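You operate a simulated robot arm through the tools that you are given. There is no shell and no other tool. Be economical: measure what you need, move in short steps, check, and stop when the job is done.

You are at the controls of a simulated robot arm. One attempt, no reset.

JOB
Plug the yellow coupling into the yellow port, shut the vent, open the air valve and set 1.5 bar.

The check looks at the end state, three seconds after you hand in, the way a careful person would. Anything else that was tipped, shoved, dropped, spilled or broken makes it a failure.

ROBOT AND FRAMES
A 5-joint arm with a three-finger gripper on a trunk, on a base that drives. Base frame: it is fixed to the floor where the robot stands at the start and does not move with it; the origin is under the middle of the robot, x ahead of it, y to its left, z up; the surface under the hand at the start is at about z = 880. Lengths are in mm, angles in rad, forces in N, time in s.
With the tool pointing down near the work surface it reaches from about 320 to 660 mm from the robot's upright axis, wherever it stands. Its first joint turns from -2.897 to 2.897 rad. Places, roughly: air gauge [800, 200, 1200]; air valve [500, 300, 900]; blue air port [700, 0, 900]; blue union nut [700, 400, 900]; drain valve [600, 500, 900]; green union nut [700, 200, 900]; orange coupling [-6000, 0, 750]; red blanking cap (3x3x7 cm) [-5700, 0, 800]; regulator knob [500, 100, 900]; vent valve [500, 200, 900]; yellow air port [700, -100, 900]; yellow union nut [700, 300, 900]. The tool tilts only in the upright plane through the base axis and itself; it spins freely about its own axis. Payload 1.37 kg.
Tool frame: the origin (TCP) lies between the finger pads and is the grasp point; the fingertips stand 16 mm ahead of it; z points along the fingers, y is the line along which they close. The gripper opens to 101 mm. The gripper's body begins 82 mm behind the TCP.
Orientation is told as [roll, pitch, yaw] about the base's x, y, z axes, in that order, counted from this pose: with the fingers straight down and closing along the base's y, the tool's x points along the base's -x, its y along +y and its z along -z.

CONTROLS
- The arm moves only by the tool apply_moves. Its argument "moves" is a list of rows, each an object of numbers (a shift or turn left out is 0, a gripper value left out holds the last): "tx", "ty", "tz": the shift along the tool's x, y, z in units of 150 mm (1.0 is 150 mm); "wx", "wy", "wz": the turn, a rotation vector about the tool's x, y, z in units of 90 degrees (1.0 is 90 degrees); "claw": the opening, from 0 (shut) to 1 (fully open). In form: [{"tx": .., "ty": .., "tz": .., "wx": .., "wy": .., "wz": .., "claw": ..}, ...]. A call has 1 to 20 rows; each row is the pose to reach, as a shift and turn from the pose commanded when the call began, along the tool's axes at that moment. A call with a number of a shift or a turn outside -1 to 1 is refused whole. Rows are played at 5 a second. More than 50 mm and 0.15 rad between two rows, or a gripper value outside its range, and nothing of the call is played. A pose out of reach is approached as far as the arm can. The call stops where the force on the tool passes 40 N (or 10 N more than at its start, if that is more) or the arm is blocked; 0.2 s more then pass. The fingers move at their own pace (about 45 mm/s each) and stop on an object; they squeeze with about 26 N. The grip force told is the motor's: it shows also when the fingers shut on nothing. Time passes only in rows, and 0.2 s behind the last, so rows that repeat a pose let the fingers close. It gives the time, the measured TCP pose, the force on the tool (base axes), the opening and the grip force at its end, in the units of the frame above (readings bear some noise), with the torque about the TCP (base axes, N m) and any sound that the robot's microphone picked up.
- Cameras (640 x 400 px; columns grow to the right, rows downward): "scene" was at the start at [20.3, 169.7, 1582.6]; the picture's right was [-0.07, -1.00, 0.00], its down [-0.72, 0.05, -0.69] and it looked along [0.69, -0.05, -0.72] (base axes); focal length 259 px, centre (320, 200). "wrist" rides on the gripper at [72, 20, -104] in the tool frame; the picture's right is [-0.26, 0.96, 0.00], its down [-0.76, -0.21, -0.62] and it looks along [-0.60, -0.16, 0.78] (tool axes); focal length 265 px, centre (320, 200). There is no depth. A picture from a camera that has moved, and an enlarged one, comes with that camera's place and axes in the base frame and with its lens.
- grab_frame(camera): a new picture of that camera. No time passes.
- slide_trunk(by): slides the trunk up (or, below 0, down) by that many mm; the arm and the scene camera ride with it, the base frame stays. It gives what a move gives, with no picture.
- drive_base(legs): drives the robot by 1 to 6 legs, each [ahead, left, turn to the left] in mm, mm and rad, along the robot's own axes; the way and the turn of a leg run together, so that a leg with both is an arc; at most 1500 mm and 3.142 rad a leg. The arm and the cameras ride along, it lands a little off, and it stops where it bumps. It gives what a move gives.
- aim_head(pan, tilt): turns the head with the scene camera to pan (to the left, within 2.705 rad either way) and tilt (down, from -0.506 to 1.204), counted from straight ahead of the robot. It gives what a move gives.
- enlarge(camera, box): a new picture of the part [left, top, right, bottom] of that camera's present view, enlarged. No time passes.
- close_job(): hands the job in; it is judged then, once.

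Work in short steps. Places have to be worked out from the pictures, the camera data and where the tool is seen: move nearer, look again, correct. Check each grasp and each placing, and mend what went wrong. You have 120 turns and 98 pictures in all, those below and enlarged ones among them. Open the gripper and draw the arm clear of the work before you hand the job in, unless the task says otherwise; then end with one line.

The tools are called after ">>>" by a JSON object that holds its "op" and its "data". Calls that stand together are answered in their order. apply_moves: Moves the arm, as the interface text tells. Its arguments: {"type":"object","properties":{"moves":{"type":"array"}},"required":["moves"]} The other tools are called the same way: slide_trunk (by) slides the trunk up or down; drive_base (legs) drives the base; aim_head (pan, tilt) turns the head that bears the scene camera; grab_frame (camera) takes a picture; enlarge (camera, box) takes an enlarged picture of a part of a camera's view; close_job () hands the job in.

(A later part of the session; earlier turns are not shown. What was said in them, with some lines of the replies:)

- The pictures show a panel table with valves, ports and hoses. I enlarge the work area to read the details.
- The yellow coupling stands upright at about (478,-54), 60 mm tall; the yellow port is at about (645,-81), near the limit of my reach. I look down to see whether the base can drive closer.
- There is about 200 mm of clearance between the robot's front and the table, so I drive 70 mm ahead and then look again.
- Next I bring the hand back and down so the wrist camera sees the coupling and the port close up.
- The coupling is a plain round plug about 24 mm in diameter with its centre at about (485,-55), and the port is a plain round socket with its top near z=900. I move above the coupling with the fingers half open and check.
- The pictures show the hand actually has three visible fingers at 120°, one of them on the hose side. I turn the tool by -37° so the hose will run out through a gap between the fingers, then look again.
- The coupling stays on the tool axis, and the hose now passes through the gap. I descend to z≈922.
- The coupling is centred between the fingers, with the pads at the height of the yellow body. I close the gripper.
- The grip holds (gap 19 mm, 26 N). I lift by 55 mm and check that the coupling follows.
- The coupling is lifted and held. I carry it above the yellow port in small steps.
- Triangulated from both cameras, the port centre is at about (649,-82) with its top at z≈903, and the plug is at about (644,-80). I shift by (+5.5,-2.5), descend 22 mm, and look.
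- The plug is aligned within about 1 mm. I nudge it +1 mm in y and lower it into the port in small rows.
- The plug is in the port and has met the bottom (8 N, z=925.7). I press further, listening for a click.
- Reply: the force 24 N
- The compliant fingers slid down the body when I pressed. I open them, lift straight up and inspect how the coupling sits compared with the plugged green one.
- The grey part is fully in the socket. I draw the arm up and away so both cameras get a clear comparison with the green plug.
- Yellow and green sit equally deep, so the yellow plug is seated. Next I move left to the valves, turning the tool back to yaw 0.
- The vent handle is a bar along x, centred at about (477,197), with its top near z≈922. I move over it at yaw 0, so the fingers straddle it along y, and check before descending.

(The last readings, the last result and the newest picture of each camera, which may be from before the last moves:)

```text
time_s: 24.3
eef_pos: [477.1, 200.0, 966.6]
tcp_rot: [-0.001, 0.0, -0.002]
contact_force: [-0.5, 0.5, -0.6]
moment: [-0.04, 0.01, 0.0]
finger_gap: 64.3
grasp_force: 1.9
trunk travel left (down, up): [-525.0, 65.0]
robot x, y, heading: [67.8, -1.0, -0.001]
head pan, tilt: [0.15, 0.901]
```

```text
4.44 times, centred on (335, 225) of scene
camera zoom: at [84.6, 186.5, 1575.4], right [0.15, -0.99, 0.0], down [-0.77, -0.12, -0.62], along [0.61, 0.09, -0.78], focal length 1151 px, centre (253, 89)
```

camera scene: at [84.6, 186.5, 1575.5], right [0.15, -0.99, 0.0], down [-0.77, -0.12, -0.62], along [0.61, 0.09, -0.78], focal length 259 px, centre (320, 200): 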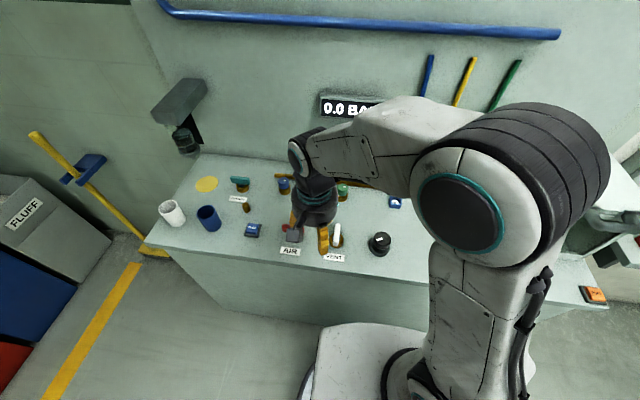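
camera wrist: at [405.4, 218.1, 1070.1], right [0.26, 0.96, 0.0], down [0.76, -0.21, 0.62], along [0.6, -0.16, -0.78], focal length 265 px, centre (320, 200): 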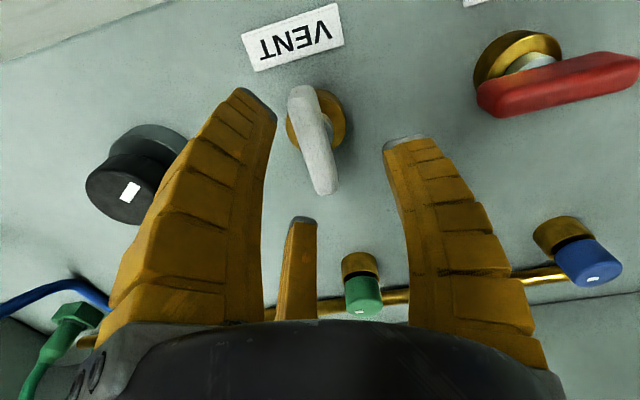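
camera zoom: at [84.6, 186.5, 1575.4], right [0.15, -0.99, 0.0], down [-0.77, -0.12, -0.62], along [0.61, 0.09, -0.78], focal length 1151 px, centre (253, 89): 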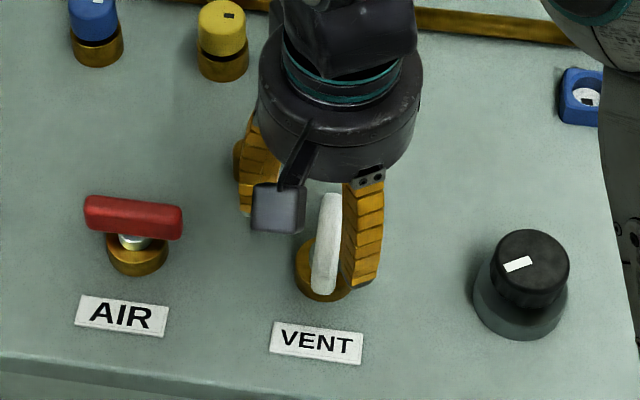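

The bar lies between the +y finger and the other two. I shift 3 mm to -y and descend to z≈922.

>>> {"op": "apply_moves", "data": {"moves": [{"ty": -0.02, "tz": 0.1}, {"ty": -0.02, "tz": 0.2}, {"ty": -0.02, "tz": 0.3}, {"ty": -0.02, "tz": 0.3}]}}

>>> {"op": "grab_frame", "data": {"camera": "wrist"}}

>>> {"op": "enlarge", "data": {"camera": "scene", "box": [300, 200, 370, 270]}}

```text
time_s: 25.3
eef_pos: [477.2, 194.9, 921.4]
tcp_rot: [0.0, 0.0, 0.0]
contact_force: [-0.7, 0.7, 0.5]
moment: [0.02, -0.01, 0.01]
finger_gap: 63.9
grasp_force: 2.6
trunk travel left (down, up): [-525.0, 65.0]
robot x, y, heading: [66.9, -1.8, 0.002]
head pan, tilt: [0.15, 0.901]
```

```text
54 pictures are left
camera wrist: at [405.1, 214.4, 1025.8], right [0.26, 0.96, 0.0], down [0.76, -0.21, 0.62], along [0.6, -0.16, -0.78], focal length 265 px, centre (320, 200)
```

wrist: 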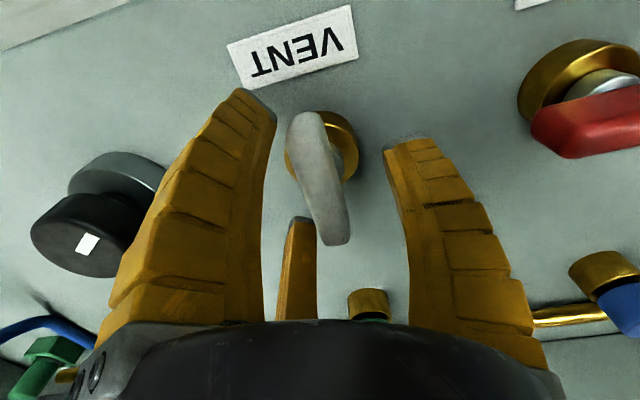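

```text
5.71 times, centred on (335, 235) of scene
camera zoom: at [84.6, 186.6, 1575.4], right [0.15, -0.99, 0.0], down [-0.77, -0.12, -0.62], along [0.61, 0.09, -0.78], focal length 1480 px, centre (234, 0)
```

zoom: 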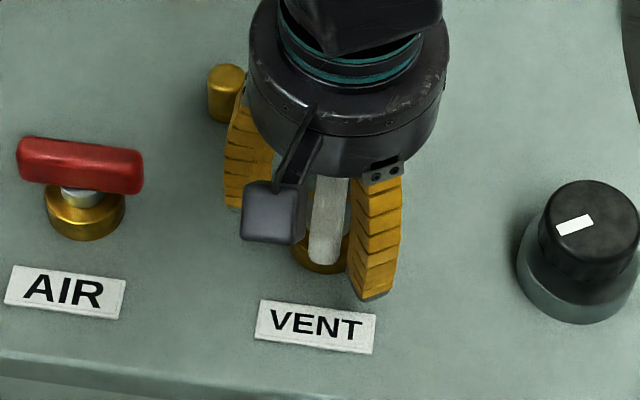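

The bar's top appears near z≈912, so I lower 8 mm more and close on it.

>>> {"op": "apply_moves", "data": {"moves": [{"tz": 0.03}, {"tz": 0.055}, {"tz": 0.055, "claw": 0.4}, {"tz": 0.055, "claw": 0.2}, {"tz": 0.055, "claw": 0.05}, {"tz": 0.055, "claw": 0.05}, {"tz": 0.055, "claw": 0.05}, {"tz": 0.055, "claw": 0.05}]}}

>>> {"op": "grab_frame", "data": {"camera": "wrist"}}

```text
time_s: 27.1
eef_pos: [476.0, 192.4, 913.3]
tcp_rot: [0.001, 0.004, -0.001]
contact_force: [-4.3, -25.6, -5.7]
moment: [-0.14, 0.07, -0.01]
finger_gap: 21.5
grasp_force: 28.0
trunk travel left (down, up): [-525.0, 65.0]
robot x, y, heading: [67.6, 0.1, 0.0]
head pan, tilt: [0.15, 0.901]
```

```text
52 pictures are left
camera wrist: at [404.3, 210.8, 1017.6], right [0.27, 0.96, 0.0], down [0.76, -0.21, 0.62], along [0.59, -0.17, -0.79], focal length 265 px, centre (320, 200)
```

wrist: 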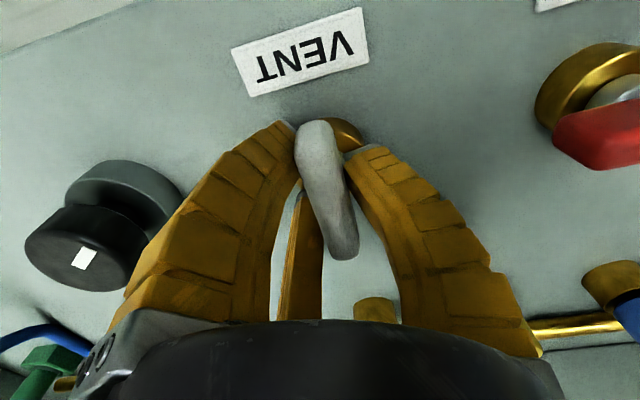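

Gripped, with a 25 N sideways force since I'm a few mm too far to +y. I ease -5 mm in y.

>>> {"op": "apply_moves", "data": {"moves": [{"ty": -0.015}, {"ty": -0.033}, {"ty": -0.033}]}}

```text
time_s: 27.9
eef_pos: [475.4, 192.6, 913.9]
tcp_rot: [-0.002, 0.003, 0.003]
contact_force: [-10.4, -3.1, -9.6]
moment: [0.06, 0.33, -0.09]
finger_gap: 20.4
grasp_force: 28.5
trunk travel left (down, up): [-525.0, 65.0]
robot x, y, heading: [71.1, -1.3, -0.001]
head pan, tilt: [0.15, 0.901]
```

Lateral force is relieved. I turn clockwise (seen from above) in small steps, starting with 25° as a test.

>>> {"op": "apply_moves", "data": {"moves": [{"wz": 0.07}, {"wz": 0.14}, {"wz": 0.21}, {"wz": 0.28}]}}

>>> {"op": "grab_frame", "data": {"camera": "wrist"}}

```text
time_s: 28.9
eef_pos: [473.4, 192.2, 913.6]
tcp_rot: [-0.003, 0.0, -0.44]
contact_force: [-22.7, 9.4, -5.8]
moment: [0.12, 0.18, 0.18]
finger_gap: 19.2
grasp_force: 27.4
trunk travel left (down, up): [-525.0, 65.0]
robot x, y, heading: [69.8, -3.7, 0.004]
head pan, tilt: [0.15, 0.901]
```

```text
51 pictures are left
camera wrist: at [417.5, 239.9, 1017.6], right [0.65, 0.76, 0.0], down [0.6, -0.51, 0.62], along [0.47, -0.41, -0.78], focal length 265 px, centre (320, 200)
```

wrist: 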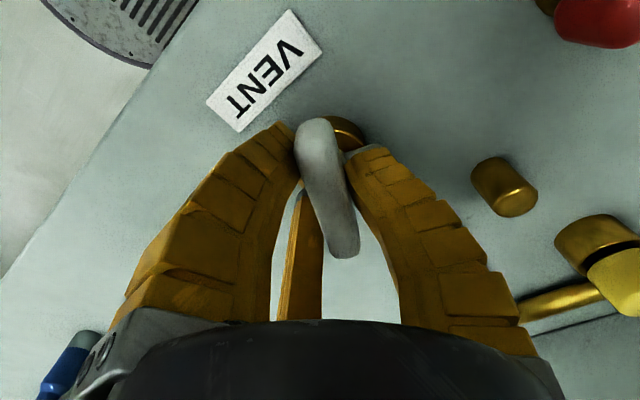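

The handle turns with the hand. I continue to 90°, shifting 4 mm to relieve the side force.

>>> {"op": "apply_moves", "data": {"moves": [{"tx": 0.027, "ty": -0.005, "wz": 0.03}, {"tx": 0.027, "ty": -0.005, "wz": 0.11}, {"tx": 0.027, "ty": -0.005, "wz": 0.19}, {"tx": 0.027, "ty": -0.005, "wz": 0.27}, {"tx": 0.027, "ty": -0.005, "wz": 0.35}, {"tx": 0.027, "ty": -0.005, "wz": 0.43}, {"tx": 0.027, "ty": -0.005, "wz": 0.51}, {"tx": 0.027, "ty": -0.005, "wz": 0.59}, {"tx": 0.027, "ty": -0.005, "wz": 0.66}, {"tx": 0.027, "ty": -0.005, "wz": 0.72}]}}

>>> {"op": "grab_frame", "data": {"camera": "wrist"}}

```text
time_s: 31.1
eef_pos: [469.9, 195.2, 914.1]
tcp_rot: [0.002, -0.003, -1.569]
contact_force: [-25.3, 29.5, -8.3]
moment: [0.25, 0.15, 0.16]
finger_gap: 18.7
grasp_force: 27.6
trunk travel left (down, up): [-525.0, 65.0]
robot x, y, heading: [70.1, 0.9, -0.002]
head pan, tilt: [0.15, 0.901]
```

```text
50 pictures are left
camera wrist: at [490.3, 267.8, 1017.6], right [0.96, -0.26, 0.0], down [-0.21, -0.75, 0.62], along [-0.16, -0.6, -0.78], focal length 265 px, centre (320, 200)
```

wrist: 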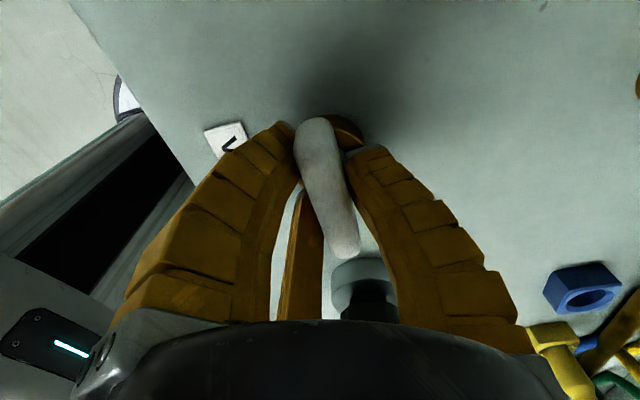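

The handle is now crosswise (90°). I relieve the side force, open the fingers and rise to check.

>>> {"op": "apply_moves", "data": {"moves": [{"tx": 0.02, "ty": -0.023}, {"tx": 0.02, "ty": -0.023, "claw": 0.3}, {"tx": 0.02, "ty": -0.023, "claw": 0.5}, {"tx": 0.02, "ty": -0.023, "claw": 0.65}, {"tx": 0.02, "ty": -0.023, "claw": 0.65}, {"tx": 0.02, "ty": -0.023, "tz": -0.3}, {"tx": 0.02, "ty": -0.023, "tz": -0.6}, {"tx": 0.02, "ty": -0.023, "tz": -0.9}]}}

>>> {"op": "grab_frame", "data": {"camera": "wrist"}}

>>> {"op": "enlarge", "data": {"camera": "scene", "box": [270, 180, 400, 270]}}

```text
time_s: 32.9
eef_pos: [468.8, 194.4, 1048.2]
tcp_rot: [-0.002, 0.0, -1.571]
contact_force: [-0.3, -0.2, -0.5]
moment: [0.01, 0.02, -0.02]
finger_gap: 68.7
grasp_force: 2.0
trunk travel left (down, up): [-525.0, 65.0]
robot x, y, heading: [69.4, -1.1, 0.0]
head pan, tilt: [0.15, 0.901]
```

```text
49 pictures are left
camera wrist: at [488.9, 266.2, 1152.0], right [0.96, -0.26, 0.0], down [-0.21, -0.76, 0.62], along [-0.16, -0.6, -0.78], focal length 265 px, centre (320, 200)
```

wrist: 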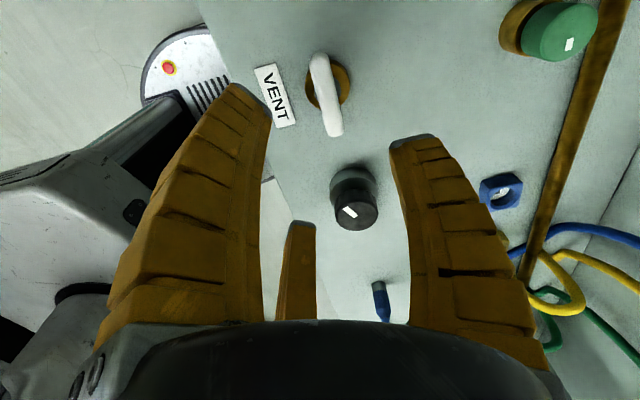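

```text
4.44 times, centred on (335, 225) of scene
camera zoom: at [84.1, 186.3, 1575.4], right [0.15, -0.99, 0.0], down [-0.77, -0.12, -0.62], along [0.61, 0.09, -0.78], focal length 1151 px, centre (253, 89)
```

zoom: 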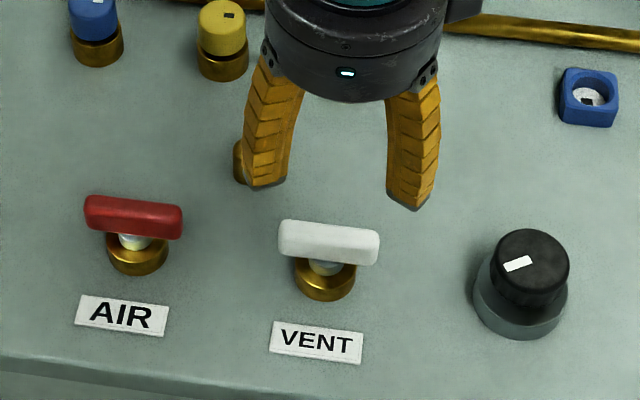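

The vent handle is now parallel to the air handle, so the vent is shut. I move over the AIR handle at about (476,328), keeping this yaw because its bar lies along y.

>>> {"op": "apply_moves", "data": {"moves": [{"tx": 0.3, "ty": 0.007}, {"tx": 0.6, "ty": 0.014}, {"tx": 0.894, "ty": 0.02, "tz": 0.05}, {"tx": 0.894, "ty": 0.02, "tz": 0.3}, {"tx": 0.894, "ty": 0.02, "tz": 0.56}, {"tx": 0.894, "ty": 0.02, "tz": 0.56}]}}

>>> {"op": "grab_frame", "data": {"camera": "wrist"}}

>>> {"op": "enlarge", "data": {"camera": "scene", "box": [230, 170, 380, 270]}}

```text
time_s: 34.3
eef_pos: [473.5, 330.4, 965.8]
tcp_rot: [-0.001, 0.0, -1.571]
contact_force: [-0.1, -0.5, -0.7]
moment: [0.0, 0.03, -0.03]
finger_gap: 68.7
grasp_force: 2.4
trunk travel left (down, up): [-525.0, 65.0]
robot x, y, heading: [68.2, 1.1, -0.0]
head pan, tilt: [0.15, 0.901]
```

```text
47 pictures are left
camera wrist: at [493.3, 400.9, 1068.4], right [0.96, -0.26, 0.0], down [-0.21, -0.76, 0.62], along [-0.16, -0.6, -0.78], focal length 265 px, centre (320, 200)
```

wrist: 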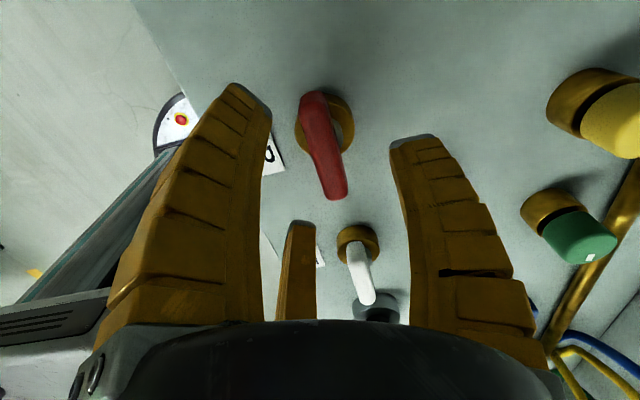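

```text
4.00 times, centred on (305, 220) of scene
camera zoom: at [84.5, 186.6, 1575.5], right [0.15, -0.99, 0.0], down [-0.77, -0.12, -0.62], along [0.61, 0.09, -0.78], focal length 1036 px, centre (380, 120)
```

zoom: 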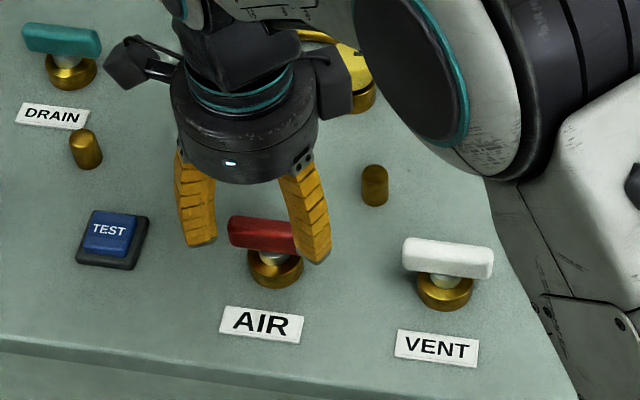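

The bar is centred between the fingers. I descend to z≈913 with a small correction and close.

>>> {"op": "apply_moves", "data": {"moves": [{"tx": -0.02, "ty": -0.016, "tz": 0.12}, {"tx": -0.02, "ty": -0.016, "tz": 0.24}, {"tx": -0.02, "ty": -0.016, "tz": 0.35}, {"tx": -0.02, "ty": -0.016, "tz": 0.35, "claw": 0.4}, {"tx": -0.02, "ty": -0.016, "tz": 0.35, "claw": 0.2}, {"tx": -0.02, "ty": -0.016, "tz": 0.35, "claw": 0.05}, {"tx": -0.02, "ty": -0.016, "tz": 0.35, "claw": 0.05}, {"tx": -0.02, "ty": -0.016, "tz": 0.35, "claw": 0.05}, {"tx": -0.02, "ty": -0.016, "tz": 0.35, "claw": 0.05}]}}

>>> {"op": "grab_frame", "data": {"camera": "wrist"}}

```text
time_s: 36.3
eef_pos: [470.4, 324.4, 914.2]
tcp_rot: [0.0, -0.001, -1.57]
contact_force: [1.8, -3.0, 12.6]
moment: [-0.09, -0.27, 0.0]
finger_gap: 18.2
grasp_force: 28.0
trunk travel left (down, up): [-525.0, 65.0]
robot x, y, heading: [72.1, 2.1, -0.001]
head pan, tilt: [0.15, 0.901]
```

```text
45 pictures are left
camera wrist: at [490.3, 396.7, 1017.1], right [0.96, -0.26, 0.0], down [-0.21, -0.76, 0.62], along [-0.16, -0.6, -0.78], focal length 265 px, centre (320, 200)
```

wrist: 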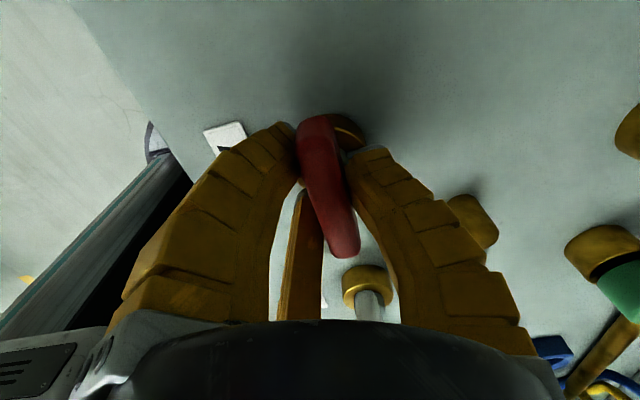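

A clean grip. I turn counter-clockwise (the reverse of closing the vent) in steps.

>>> {"op": "apply_moves", "data": {"moves": [{"wz": -0.08, "ty": 0.003}, {"wz": -0.16, "ty": 0.006}, {"wz": -0.24, "ty": 0.01, "tx": -0.004}, {"wz": -0.32, "ty": 0.013, "tx": -0.006}]}}

```text
time_s: 37.3
eef_pos: [472.4, 322.8, 912.8]
tcp_rot: [0.0, 0.0, -1.067]
contact_force: [-0.9, -10.2, 15.9]
moment: [-0.01, -0.18, -0.07]
finger_gap: 17.7
grasp_force: 28.2
trunk travel left (down, up): [-525.0, 65.0]
robot x, y, heading: [69.4, -0.3, -0.002]
head pan, tilt: [0.15, 0.901]
```

>>> {"op": "apply_moves", "data": {"moves": [{"wz": -0.08, "tx": -0.01}, {"wz": -0.16, "tx": -0.015}, {"wz": -0.24, "tx": -0.02, "ty": 0.002}, {"wz": -0.32, "tx": -0.024, "ty": 0.003}, {"wz": -0.4, "tx": -0.028, "ty": 0.004}, {"wz": -0.48, "tx": -0.031, "ty": 0.005}, {"wz": -0.56, "tx": -0.033, "ty": 0.005}, {"wz": -0.63, "tx": -0.033, "ty": 0.005}, {"wz": -0.679, "tx": -0.033, "ty": 0.005}]}}

>>> {"op": "grab_frame", "data": {"camera": "wrist"}}

>>> {"op": "grab_frame", "data": {"camera": "scene"}}

```text
time_s: 39.3
eef_pos: [476.3, 320.6, 912.8]
tcp_rot: [0.004, -0.004, -0.001]
contact_force: [9.2, -0.4, 15.8]
moment: [0.17, -0.03, -0.27]
finger_gap: 18.2
grasp_force: 28.4
trunk travel left (down, up): [-525.0, 65.0]
robot x, y, heading: [69.0, -0.3, -0.001]
head pan, tilt: [0.15, 0.901]
```

```text
44 pictures are left
camera wrist: at [405.0, 339.7, 1016.7], right [0.26, 0.96, 0.0], down [0.75, -0.21, 0.62], along [0.6, -0.16, -0.78], focal length 265 px, centre (320, 200)
```

wrist: 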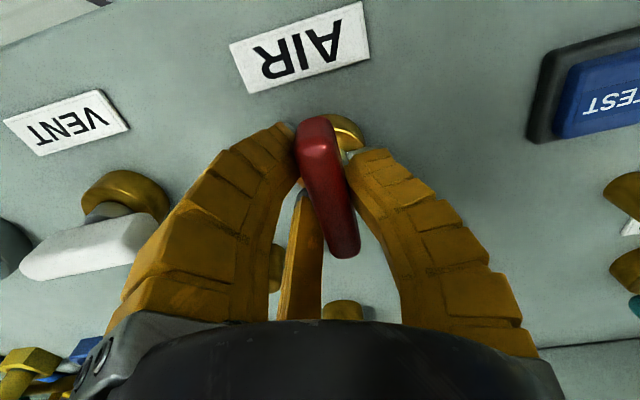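

```text
43 pictures are left
camera scene: at [84.9, 185.5, 1575.6], right [0.15, -0.99, 0.0], down [-0.77, -0.12, -0.62], along [0.61, 0.09, -0.78], focal length 259 px, centre (320, 200)
```

scene: 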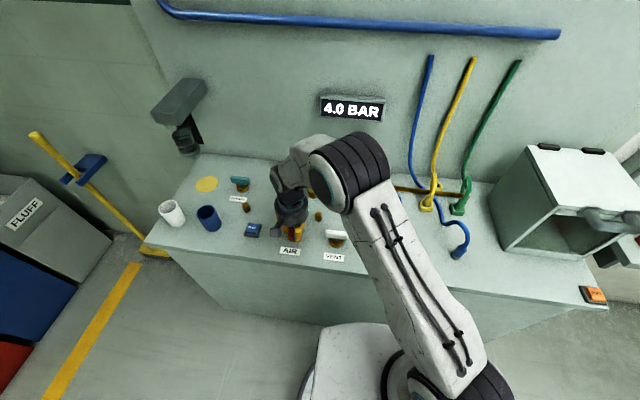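

The air is on and the gauge reads 4.0 bar. I release the handle, rise and check it.

>>> {"op": "apply_moves", "data": {"moves": [{"claw": 0.3}, {"claw": 0.5}, {"claw": 0.65}, {"claw": 0.65}, {"tz": -0.3}, {"tz": -0.6}, {"tz": -0.9}]}}

>>> {"op": "enlarge", "data": {"camera": "scene", "box": [230, 170, 410, 290]}}

>>> {"op": "grab_frame", "data": {"camera": "wrist"}}

```text
time_s: 40.9
eef_pos: [474.2, 320.6, 1046.9]
tcp_rot: [-0.001, 0.002, -0.001]
contact_force: [0.2, 0.2, -0.2]
moment: [-0.01, 0.03, -0.02]
finger_gap: 68.8
grasp_force: 2.3
trunk travel left (down, up): [-525.0, 65.0]
robot x, y, heading: [69.8, -2.1, -0.002]
head pan, tilt: [0.15, 0.901]
```

```text
3.33 times, centred on (320, 230) of scene
camera zoom: at [84.2, 186.3, 1575.4], right [0.15, -0.99, 0.0], down [-0.77, -0.12, -0.62], along [0.61, 0.09, -0.78], focal length 863 px, centre (320, 100)
```

zoom: 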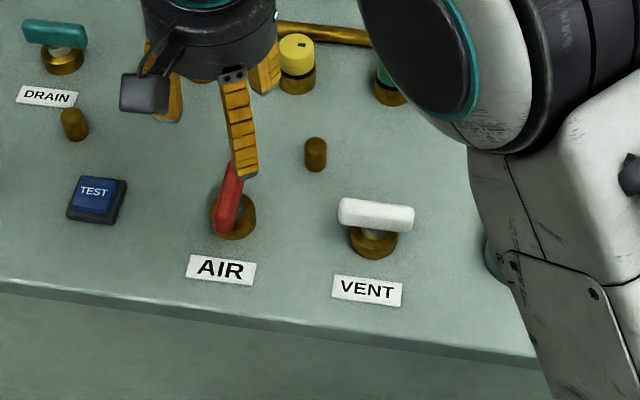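

```text
41 pictures are left
camera wrist: at [403.6, 339.2, 1151.8], right [0.27, 0.96, 0.0], down [0.76, -0.21, 0.62], along [0.6, -0.17, -0.78], focal length 265 px, centre (320, 200)
```

wrist: 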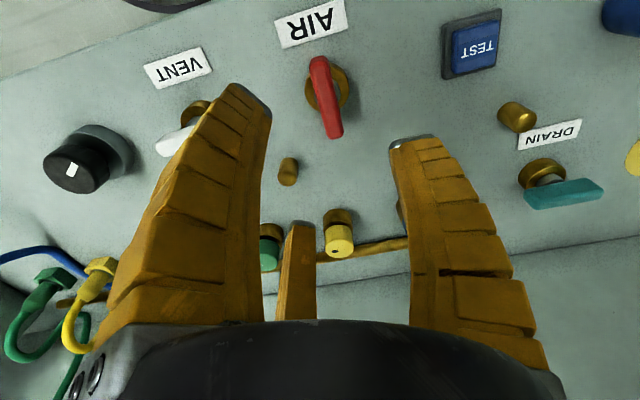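

AIR points along x (open), the vent is across (shut). Next is the regulator knob at about (471,66), so I move above it with the gripper opened wider.

>>> {"op": "apply_moves", "data": {"moves": [{"ty": -0.3, "tx": 0.01}, {"ty": -0.6, "tx": 0.02}, {"ty": -0.9, "tx": 0.02, "claw": 0.85}, {"ty": -1.0, "tx": 0.02}]}}

>>> {"op": "apply_moves", "data": {"moves": [{"ty": -0.3}, {"ty": -0.6}, {"ty": -0.69, "tz": 0.1}, {"ty": -0.69, "tz": 0.2}, {"ty": -0.69, "tz": 0.2}]}}

>>> {"op": "grab_frame", "data": {"camera": "wrist"}}

>>> {"op": "grab_frame", "data": {"camera": "scene"}}

```text
time_s: 41.9
eef_pos: [472.5, 170.9, 1047.2]
tcp_rot: [0.001, 0.0, -0.001]
contact_force: [-0.1, 0.0, -0.5]
moment: [0.01, 0.0, 0.0]
finger_gap: 87.4
grasp_force: 1.6
trunk travel left (down, up): [-525.0, 65.0]
robot x, y, heading: [69.1, -0.4, 0.001]
head pan, tilt: [0.15, 0.901]
```

```text
time_s: 43.1
eef_pos: [471.1, 68.1, 1017.2]
tcp_rot: [0.0, -0.002, -0.002]
contact_force: [-0.3, -0.2, 0.3]
moment: [-0.02, 0.03, 0.01]
finger_gap: 87.6
grasp_force: 1.0
trunk travel left (down, up): [-525.0, 65.0]
robot x, y, heading: [70.0, -1.6, 0.001]
head pan, tilt: [0.15, 0.901]
```

```text
40 pictures are left
camera wrist: at [400.1, 86.8, 1121.1], right [0.27, 0.96, 0.0], down [0.76, -0.21, 0.62], along [0.6, -0.17, -0.78], focal length 265 px, centre (320, 200)
```

wrist: 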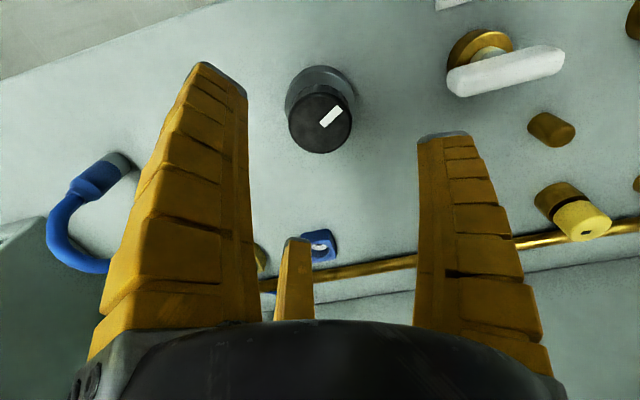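

```text
39 pictures are left
camera scene: at [84.6, 186.5, 1575.5], right [0.15, -0.99, 0.0], down [-0.77, -0.12, -0.62], along [0.61, 0.09, -0.78], focal length 259 px, centre (320, 200)
```

scene: 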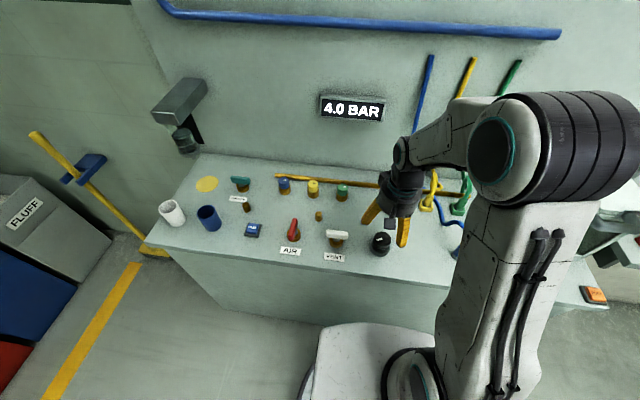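

The knob is on the tool axis with its top at about z=933. I lower to TCP z≈929 and close on the cap.

>>> {"op": "apply_moves", "data": {"moves": [{"tz": 0.2}, {"tz": 0.4}, {"tz": 0.5}, {"tz": 0.585}, {"tz": 0.585, "claw": 0.6}, {"tz": 0.585, "claw": 0.4}, {"tz": 0.585, "claw": 0.3}, {"tz": 0.585, "claw": 0.3}, {"tz": 0.585, "claw": 0.3}]}}

>>> {"op": "grab_frame", "data": {"camera": "wrist"}}

```text
time_s: 45.1
eef_pos: [475.0, 66.5, 928.7]
tcp_rot: [0.0, -0.004, -0.002]
contact_force: [11.4, -6.9, 7.5]
moment: [0.06, -0.09, -0.05]
finger_gap: 44.3
grasp_force: 28.0
trunk travel left (down, up): [-525.0, 65.0]
robot x, y, heading: [68.1, 1.0, 0.002]
head pan, tilt: [0.15, 0.901]
```

```text
38 pictures are left
camera wrist: at [403.2, 85.6, 1033.3], right [0.27, 0.96, 0.0], down [0.75, -0.21, 0.62], along [0.6, -0.16, -0.78], focal length 265 px, centre (320, 200)
```

wrist: 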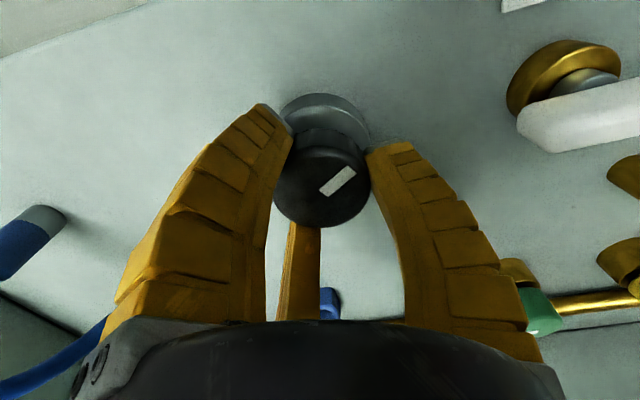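

Gripped. I test-turn 20° counter-clockwise and read the gauge.

>>> {"op": "apply_moves", "data": {"moves": [{"wz": -0.08}, {"wz": -0.16}, {"wz": -0.22}, {"wz": -0.22}]}}

>>> {"op": "enlarge", "data": {"camera": "scene", "box": [300, 80, 460, 270]}}

```text
time_s: 46.1
eef_pos: [475.8, 67.0, 929.5]
tcp_rot: [0.001, -0.005, 0.345]
contact_force: [16.8, -8.8, 15.0]
moment: [-0.18, -0.12, 0.02]
finger_gap: 44.7
grasp_force: 27.5
trunk travel left (down, up): [-525.0, 65.0]
robot x, y, heading: [69.5, 2.0, -0.004]
head pan, tilt: [0.15, 0.901]
```

```text
2.11 times, centred on (380, 175) of scene
camera zoom: at [86.3, 184.8, 1575.7], right [0.15, -0.99, 0.0], down [-0.78, -0.12, -0.62], along [0.61, 0.09, -0.78], focal length 545 px, centre (194, 253)
```

zoom: 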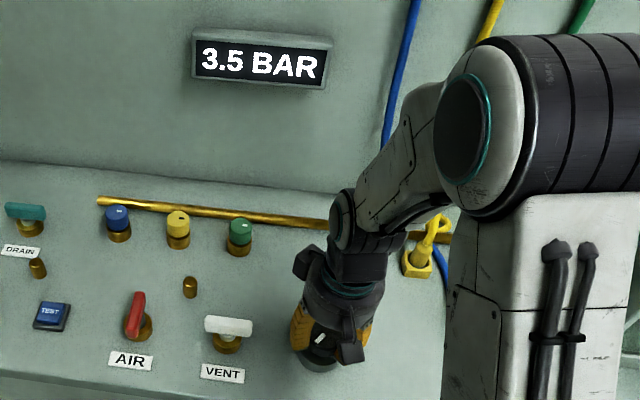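

Counter-clockwise lowers the pressure (20° gave -0.5 bar). I turn about 60° more and read again.

>>> {"op": "apply_moves", "data": {"moves": [{"tx": -0.019, "ty": -0.007, "wz": -0.08}, {"tx": -0.019, "ty": -0.007, "wz": -0.16}, {"tx": -0.019, "ty": -0.007, "wz": -0.24}, {"tx": -0.019, "ty": -0.007, "wz": -0.32}, {"tx": -0.019, "ty": -0.007, "wz": -0.4}, {"tx": -0.019, "ty": -0.007, "wz": -0.48}, {"tx": -0.019, "ty": -0.007, "wz": -0.56}, {"tx": -0.019, "ty": -0.007, "wz": -0.64}, {"tx": -0.019, "ty": -0.007, "wz": -0.67}, {"tx": -0.019, "ty": -0.007, "wz": -0.67}]}}

>>> {"op": "enlarge", "data": {"camera": "scene", "box": [300, 80, 460, 270]}}

```text
time_s: 48.3
eef_pos: [475.7, 66.6, 929.4]
tcp_rot: [0.0, -0.001, 1.399]
contact_force: [9.3, -8.7, 13.2]
moment: [-0.05, -0.23, 0.02]
finger_gap: 43.4
grasp_force: 27.7
trunk travel left (down, up): [-525.0, 65.0]
robot x, y, heading: [74.2, -0.9, 0.001]
head pan, tilt: [0.15, 0.901]
```

```text
2.11 times, centred on (380, 175) of scene
camera zoom: at [85.2, 185.0, 1575.6], right [0.15, -0.99, 0.0], down [-0.78, -0.12, -0.62], along [0.61, 0.09, -0.78], focal length 545 px, centre (194, 253)
```

zoom: 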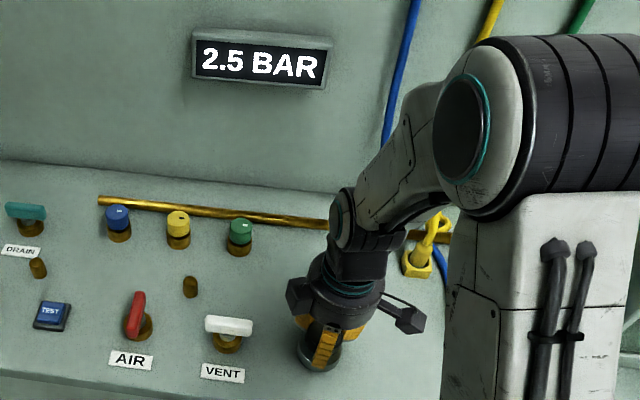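

2.5 bar now. I turn another 50°.

>>> {"op": "apply_moves", "data": {"moves": [{"wz": -0.08}, {"wz": -0.16}, {"wz": -0.24}, {"wz": -0.32}, {"wz": -0.4}, {"wz": -0.48}, {"wz": -0.55}, {"wz": -0.55}]}}

>>> {"op": "enlarge", "data": {"camera": "scene", "box": [300, 80, 460, 270]}}

```text
time_s: 50.1
eef_pos: [475.9, 67.3, 929.1]
tcp_rot: [-0.001, -0.001, 2.261]
contact_force: [8.5, -9.9, 11.3]
moment: [-0.05, -0.17, 0.0]
finger_gap: 42.9
grasp_force: 28.5
trunk travel left (down, up): [-525.0, 65.0]
robot x, y, heading: [69.6, 2.5, 0.002]
head pan, tilt: [0.15, 0.901]
```

```text
2.11 times, centred on (380, 175) of scene
camera zoom: at [85.1, 184.9, 1575.7], right [0.15, -0.99, 0.0], down [-0.78, -0.12, -0.62], along [0.61, 0.09, -0.78], focal length 545 px, centre (194, 253)
```

zoom: 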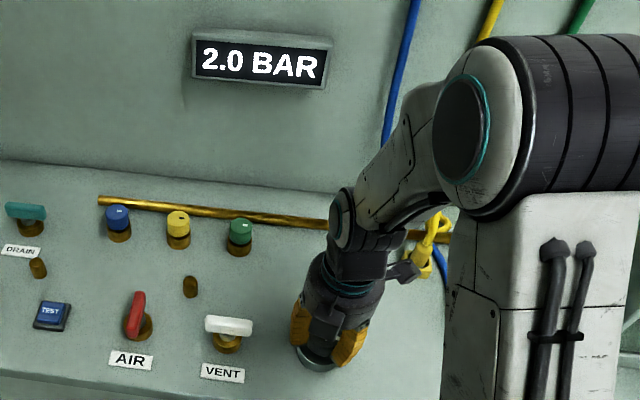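

The steps fit 0.5 bar per 30°, so 1.5 bar should be at 150° total. I turn 20° more.

>>> {"op": "apply_moves", "data": {"moves": [{"wz": -0.08}, {"wz": -0.16}, {"wz": -0.22}, {"wz": -0.22}]}}

>>> {"op": "enlarge", "data": {"camera": "scene", "box": [300, 80, 460, 270]}}

>>> {"op": "grab_frame", "data": {"camera": "wrist"}}

```text
time_s: 51.1
eef_pos: [477.6, 66.3, 929.6]
tcp_rot: [-0.002, -0.002, 2.609]
contact_force: [8.6, -7.6, 10.9]
moment: [-0.04, -0.15, 0.04]
finger_gap: 42.9
grasp_force: 28.3
trunk travel left (down, up): [-525.0, 65.0]
robot x, y, heading: [68.1, 2.6, 0.001]
head pan, tilt: [0.15, 0.901]
```

```text
2.11 times, centred on (380, 175) of scene
camera zoom: at [85.3, 185.1, 1575.6], right [0.15, -0.99, 0.0], down [-0.78, -0.12, -0.62], along [0.61, 0.09, -0.78], focal length 545 px, centre (194, 253)
```

zoom: 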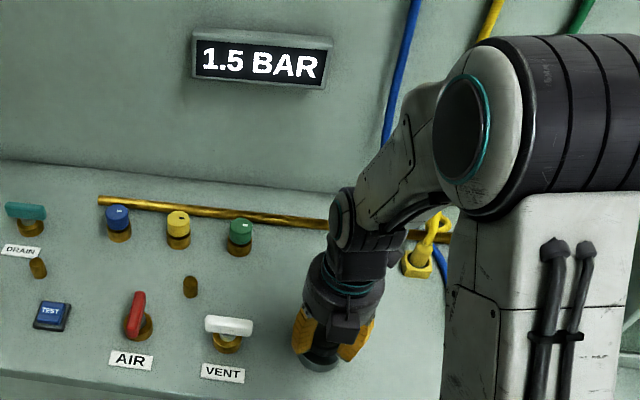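

```text
33 pictures are left
camera wrist: at [528.2, 12.1, 1033.0], right [-0.72, -0.7, 0.0], down [-0.55, 0.56, 0.62], along [-0.43, 0.45, -0.78], focal length 265 px, centre (320, 200)
```

wrist: 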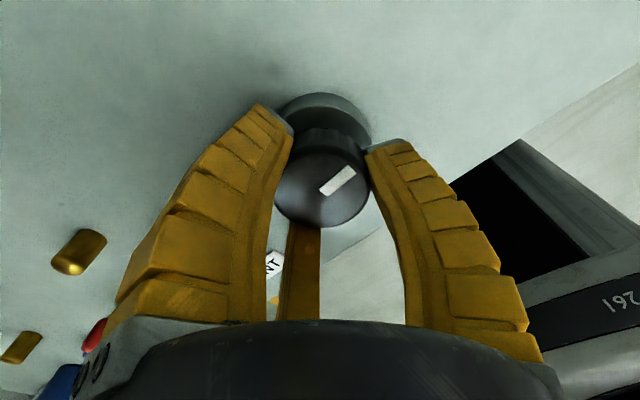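

1.5 bar. I open the fingers, rise straight up, and verify the reading and everything else.

>>> {"op": "apply_moves", "data": {"moves": [{"claw": 0.6}, {"claw": 0.85}, {"claw": 0.85}, {"claw": 0.85}, {"tz": -0.3}, {"tz": -0.6}, {"tz": -0.9}, {"tz": -1.0}]}}

>>> {"op": "apply_moves", "data": {"moves": [{"tz": -0.3}, {"tz": -0.6}, {"tz": -0.7}]}}

>>> {"op": "grab_frame", "data": {"camera": "scene"}}

```text
time_s: 52.9
eef_pos: [475.6, 67.7, 1079.5]
tcp_rot: [0.0, 0.0, 2.606]
contact_force: [-0.4, -0.1, -0.3]
moment: [-0.02, 0.02, 0.01]
finger_gap: 87.4
grasp_force: 1.1
trunk travel left (down, up): [-525.0, 65.0]
robot x, y, heading: [68.1, 2.4, -0.002]
head pan, tilt: [0.15, 0.901]
```

```text
time_s: 53.7
eef_pos: [476.1, 68.4, 1184.9]
tcp_rot: [0.002, 0.001, 2.606]
contact_force: [-0.4, -1.1, 0.7]
moment: [-0.01, 0.0, 0.03]
finger_gap: 87.2
grasp_force: 1.6
trunk travel left (down, up): [-525.0, 65.0]
robot x, y, heading: [71.7, 2.9, -0.003]
head pan, tilt: [0.15, 0.901]
```

```text
32 pictures are left
camera scene: at [84.6, 186.6, 1575.4], right [0.15, -0.99, 0.0], down [-0.77, -0.12, -0.62], along [0.61, 0.09, -0.78], focal length 259 px, centre (320, 200)
```

scene: 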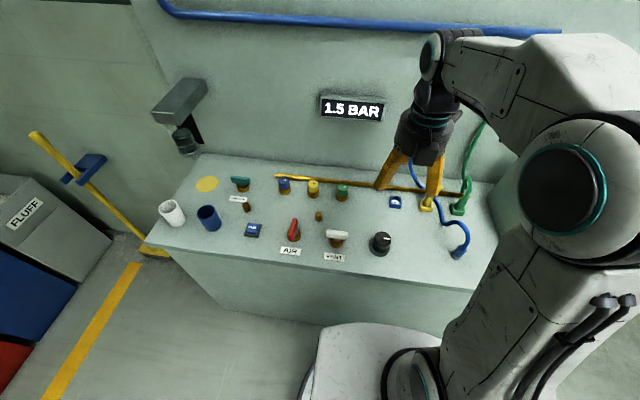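

>>> {"op": "enlarge", "data": {"camera": "scene", "box": [370, 150, 490, 265]}}

>>> {"op": "enlarge", "data": {"camera": "scene", "box": [225, 165, 405, 275]}}

```text
3.48 times, centred on (430, 208) of scene
camera zoom: at [84.6, 186.6, 1575.4], right [0.15, -0.99, 0.0], down [-0.77, -0.12, -0.62], along [0.61, 0.09, -0.78], focal length 901 px, centre (-63, 174)
```

zoom: 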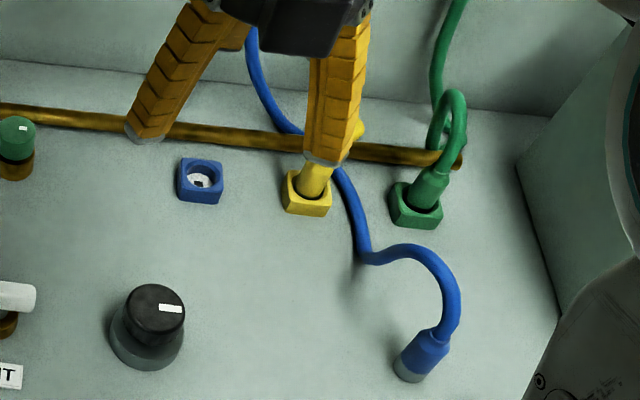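

```text
3.56 times, centred on (315, 220) of scene
camera zoom: at [84.6, 186.6, 1575.4], right [0.15, -0.99, 0.0], down [-0.77, -0.12, -0.62], along [0.61, 0.09, -0.78], focal length 921 px, centre (338, 129)
```

zoom: 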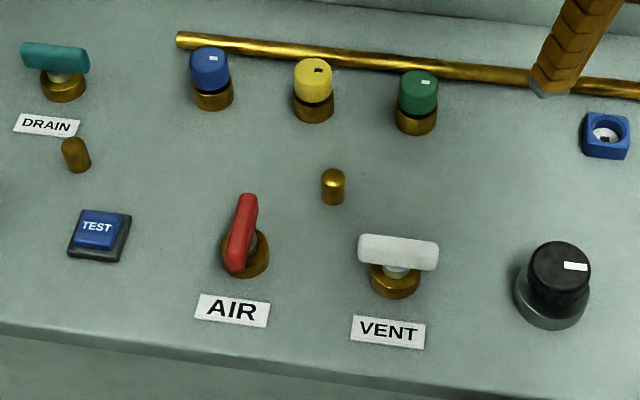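

The valves and knob look right. I draw the arm aside for a final look at the yellow coupling under pressure.

>>> {"op": "apply_moves", "data": {"moves": [{"tx": -0.19, "ty": -0.12}, {"tx": -0.38, "ty": -0.24}, {"tx": -0.57, "ty": -0.36}, {"tx": -0.75, "ty": -0.48}]}}

>>> {"op": "aim_head", "data": {"pan": -0.3, "tilt": 0.75}}

>>> {"op": "grab_frame", "data": {"camera": "scene"}}

```text
time_s: 54.7
eef_pos: [415.8, 188.6, 1184.9]
tcp_rot: [0.001, 0.001, 2.606]
contact_force: [0.5, 1.6, -0.9]
moment: [-0.01, -0.07, 0.02]
finger_gap: 87.7
grasp_force: 1.6
trunk travel left (down, up): [-525.0, 65.0]
robot x, y, heading: [70.0, 3.8, -0.0]
head pan, tilt: [0.15, 0.901]
```

```text
time_s: 55.6
eef_pos: [415.9, 188.0, 1185.0]
tcp_rot: [-0.001, -0.001, 2.606]
contact_force: [-0.2, 0.0, 0.0]
moment: [0.01, 0.03, -0.02]
finger_gap: 87.4
grasp_force: 1.3
trunk travel left (down, up): [-525.0, 65.0]
robot x, y, heading: [67.9, 1.8, 0.006]
head pan, tilt: [-0.3, 0.75]
```

```text
29 pictures are left
camera scene: at [89.2, 150.8, 1587.3], right [-0.29, -0.96, 0.0], down [-0.65, 0.2, -0.73], along [0.7, -0.22, -0.68], focal length 259 px, centre (320, 200)
```

scene: 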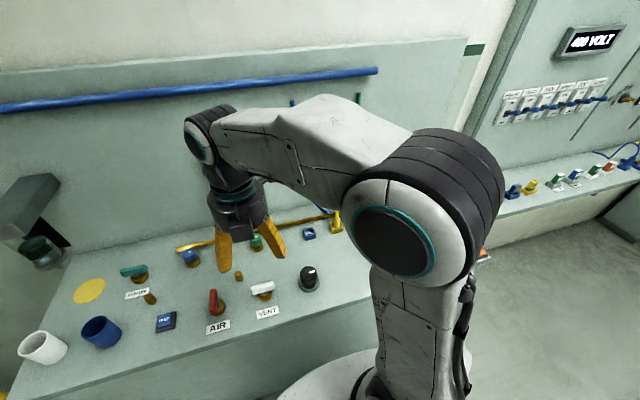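

>>> {"op": "enlarge", "data": {"camera": "scene", "box": [290, 195, 360, 255]}}

>>> {"op": "grab_frame", "data": {"camera": "wrist"}}

```text
6.67 times, centred on (325, 225) of scene
camera zoom: at [89.2, 150.8, 1587.3], right [-0.29, -0.96, 0.0], down [-0.65, 0.2, -0.73], along [0.7, -0.22, -0.68], focal length 1727 px, centre (287, 33)
```

zoom: 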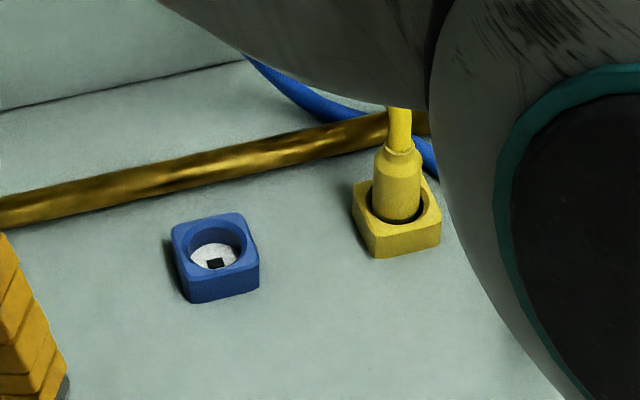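

```text
27 pictures are left
camera wrist: at [468.3, 133.0, 1288.0], right [-0.72, -0.69, 0.0], down [-0.54, 0.56, 0.62], along [-0.43, 0.45, -0.78], focal length 265 px, centre (320, 200)
```

wrist: 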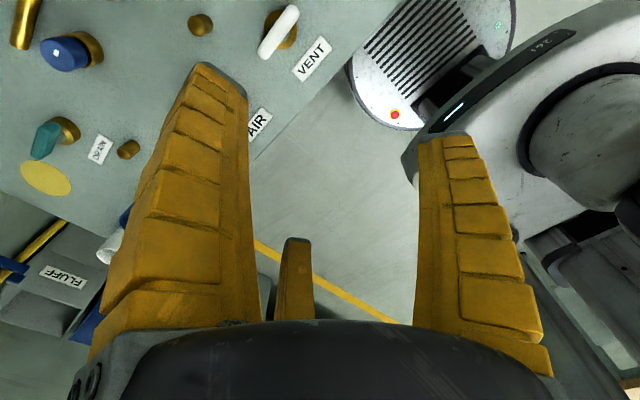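

The yellow coupling sits in its port as deep as the green one did. The vent is across (shut), AIR is in line (open), and the gauge read 1.5 bar after I let go of the knob. The arm is clear and the gripper open, so I hand in.

>>> {"op": "close_job", "data": {}}

```text
The job is handed in.
```

I plugged the yellow coupling into the yellow port, shut the vent, opened the air valve and set the regulator to 1.5 bar; the job is handed in.
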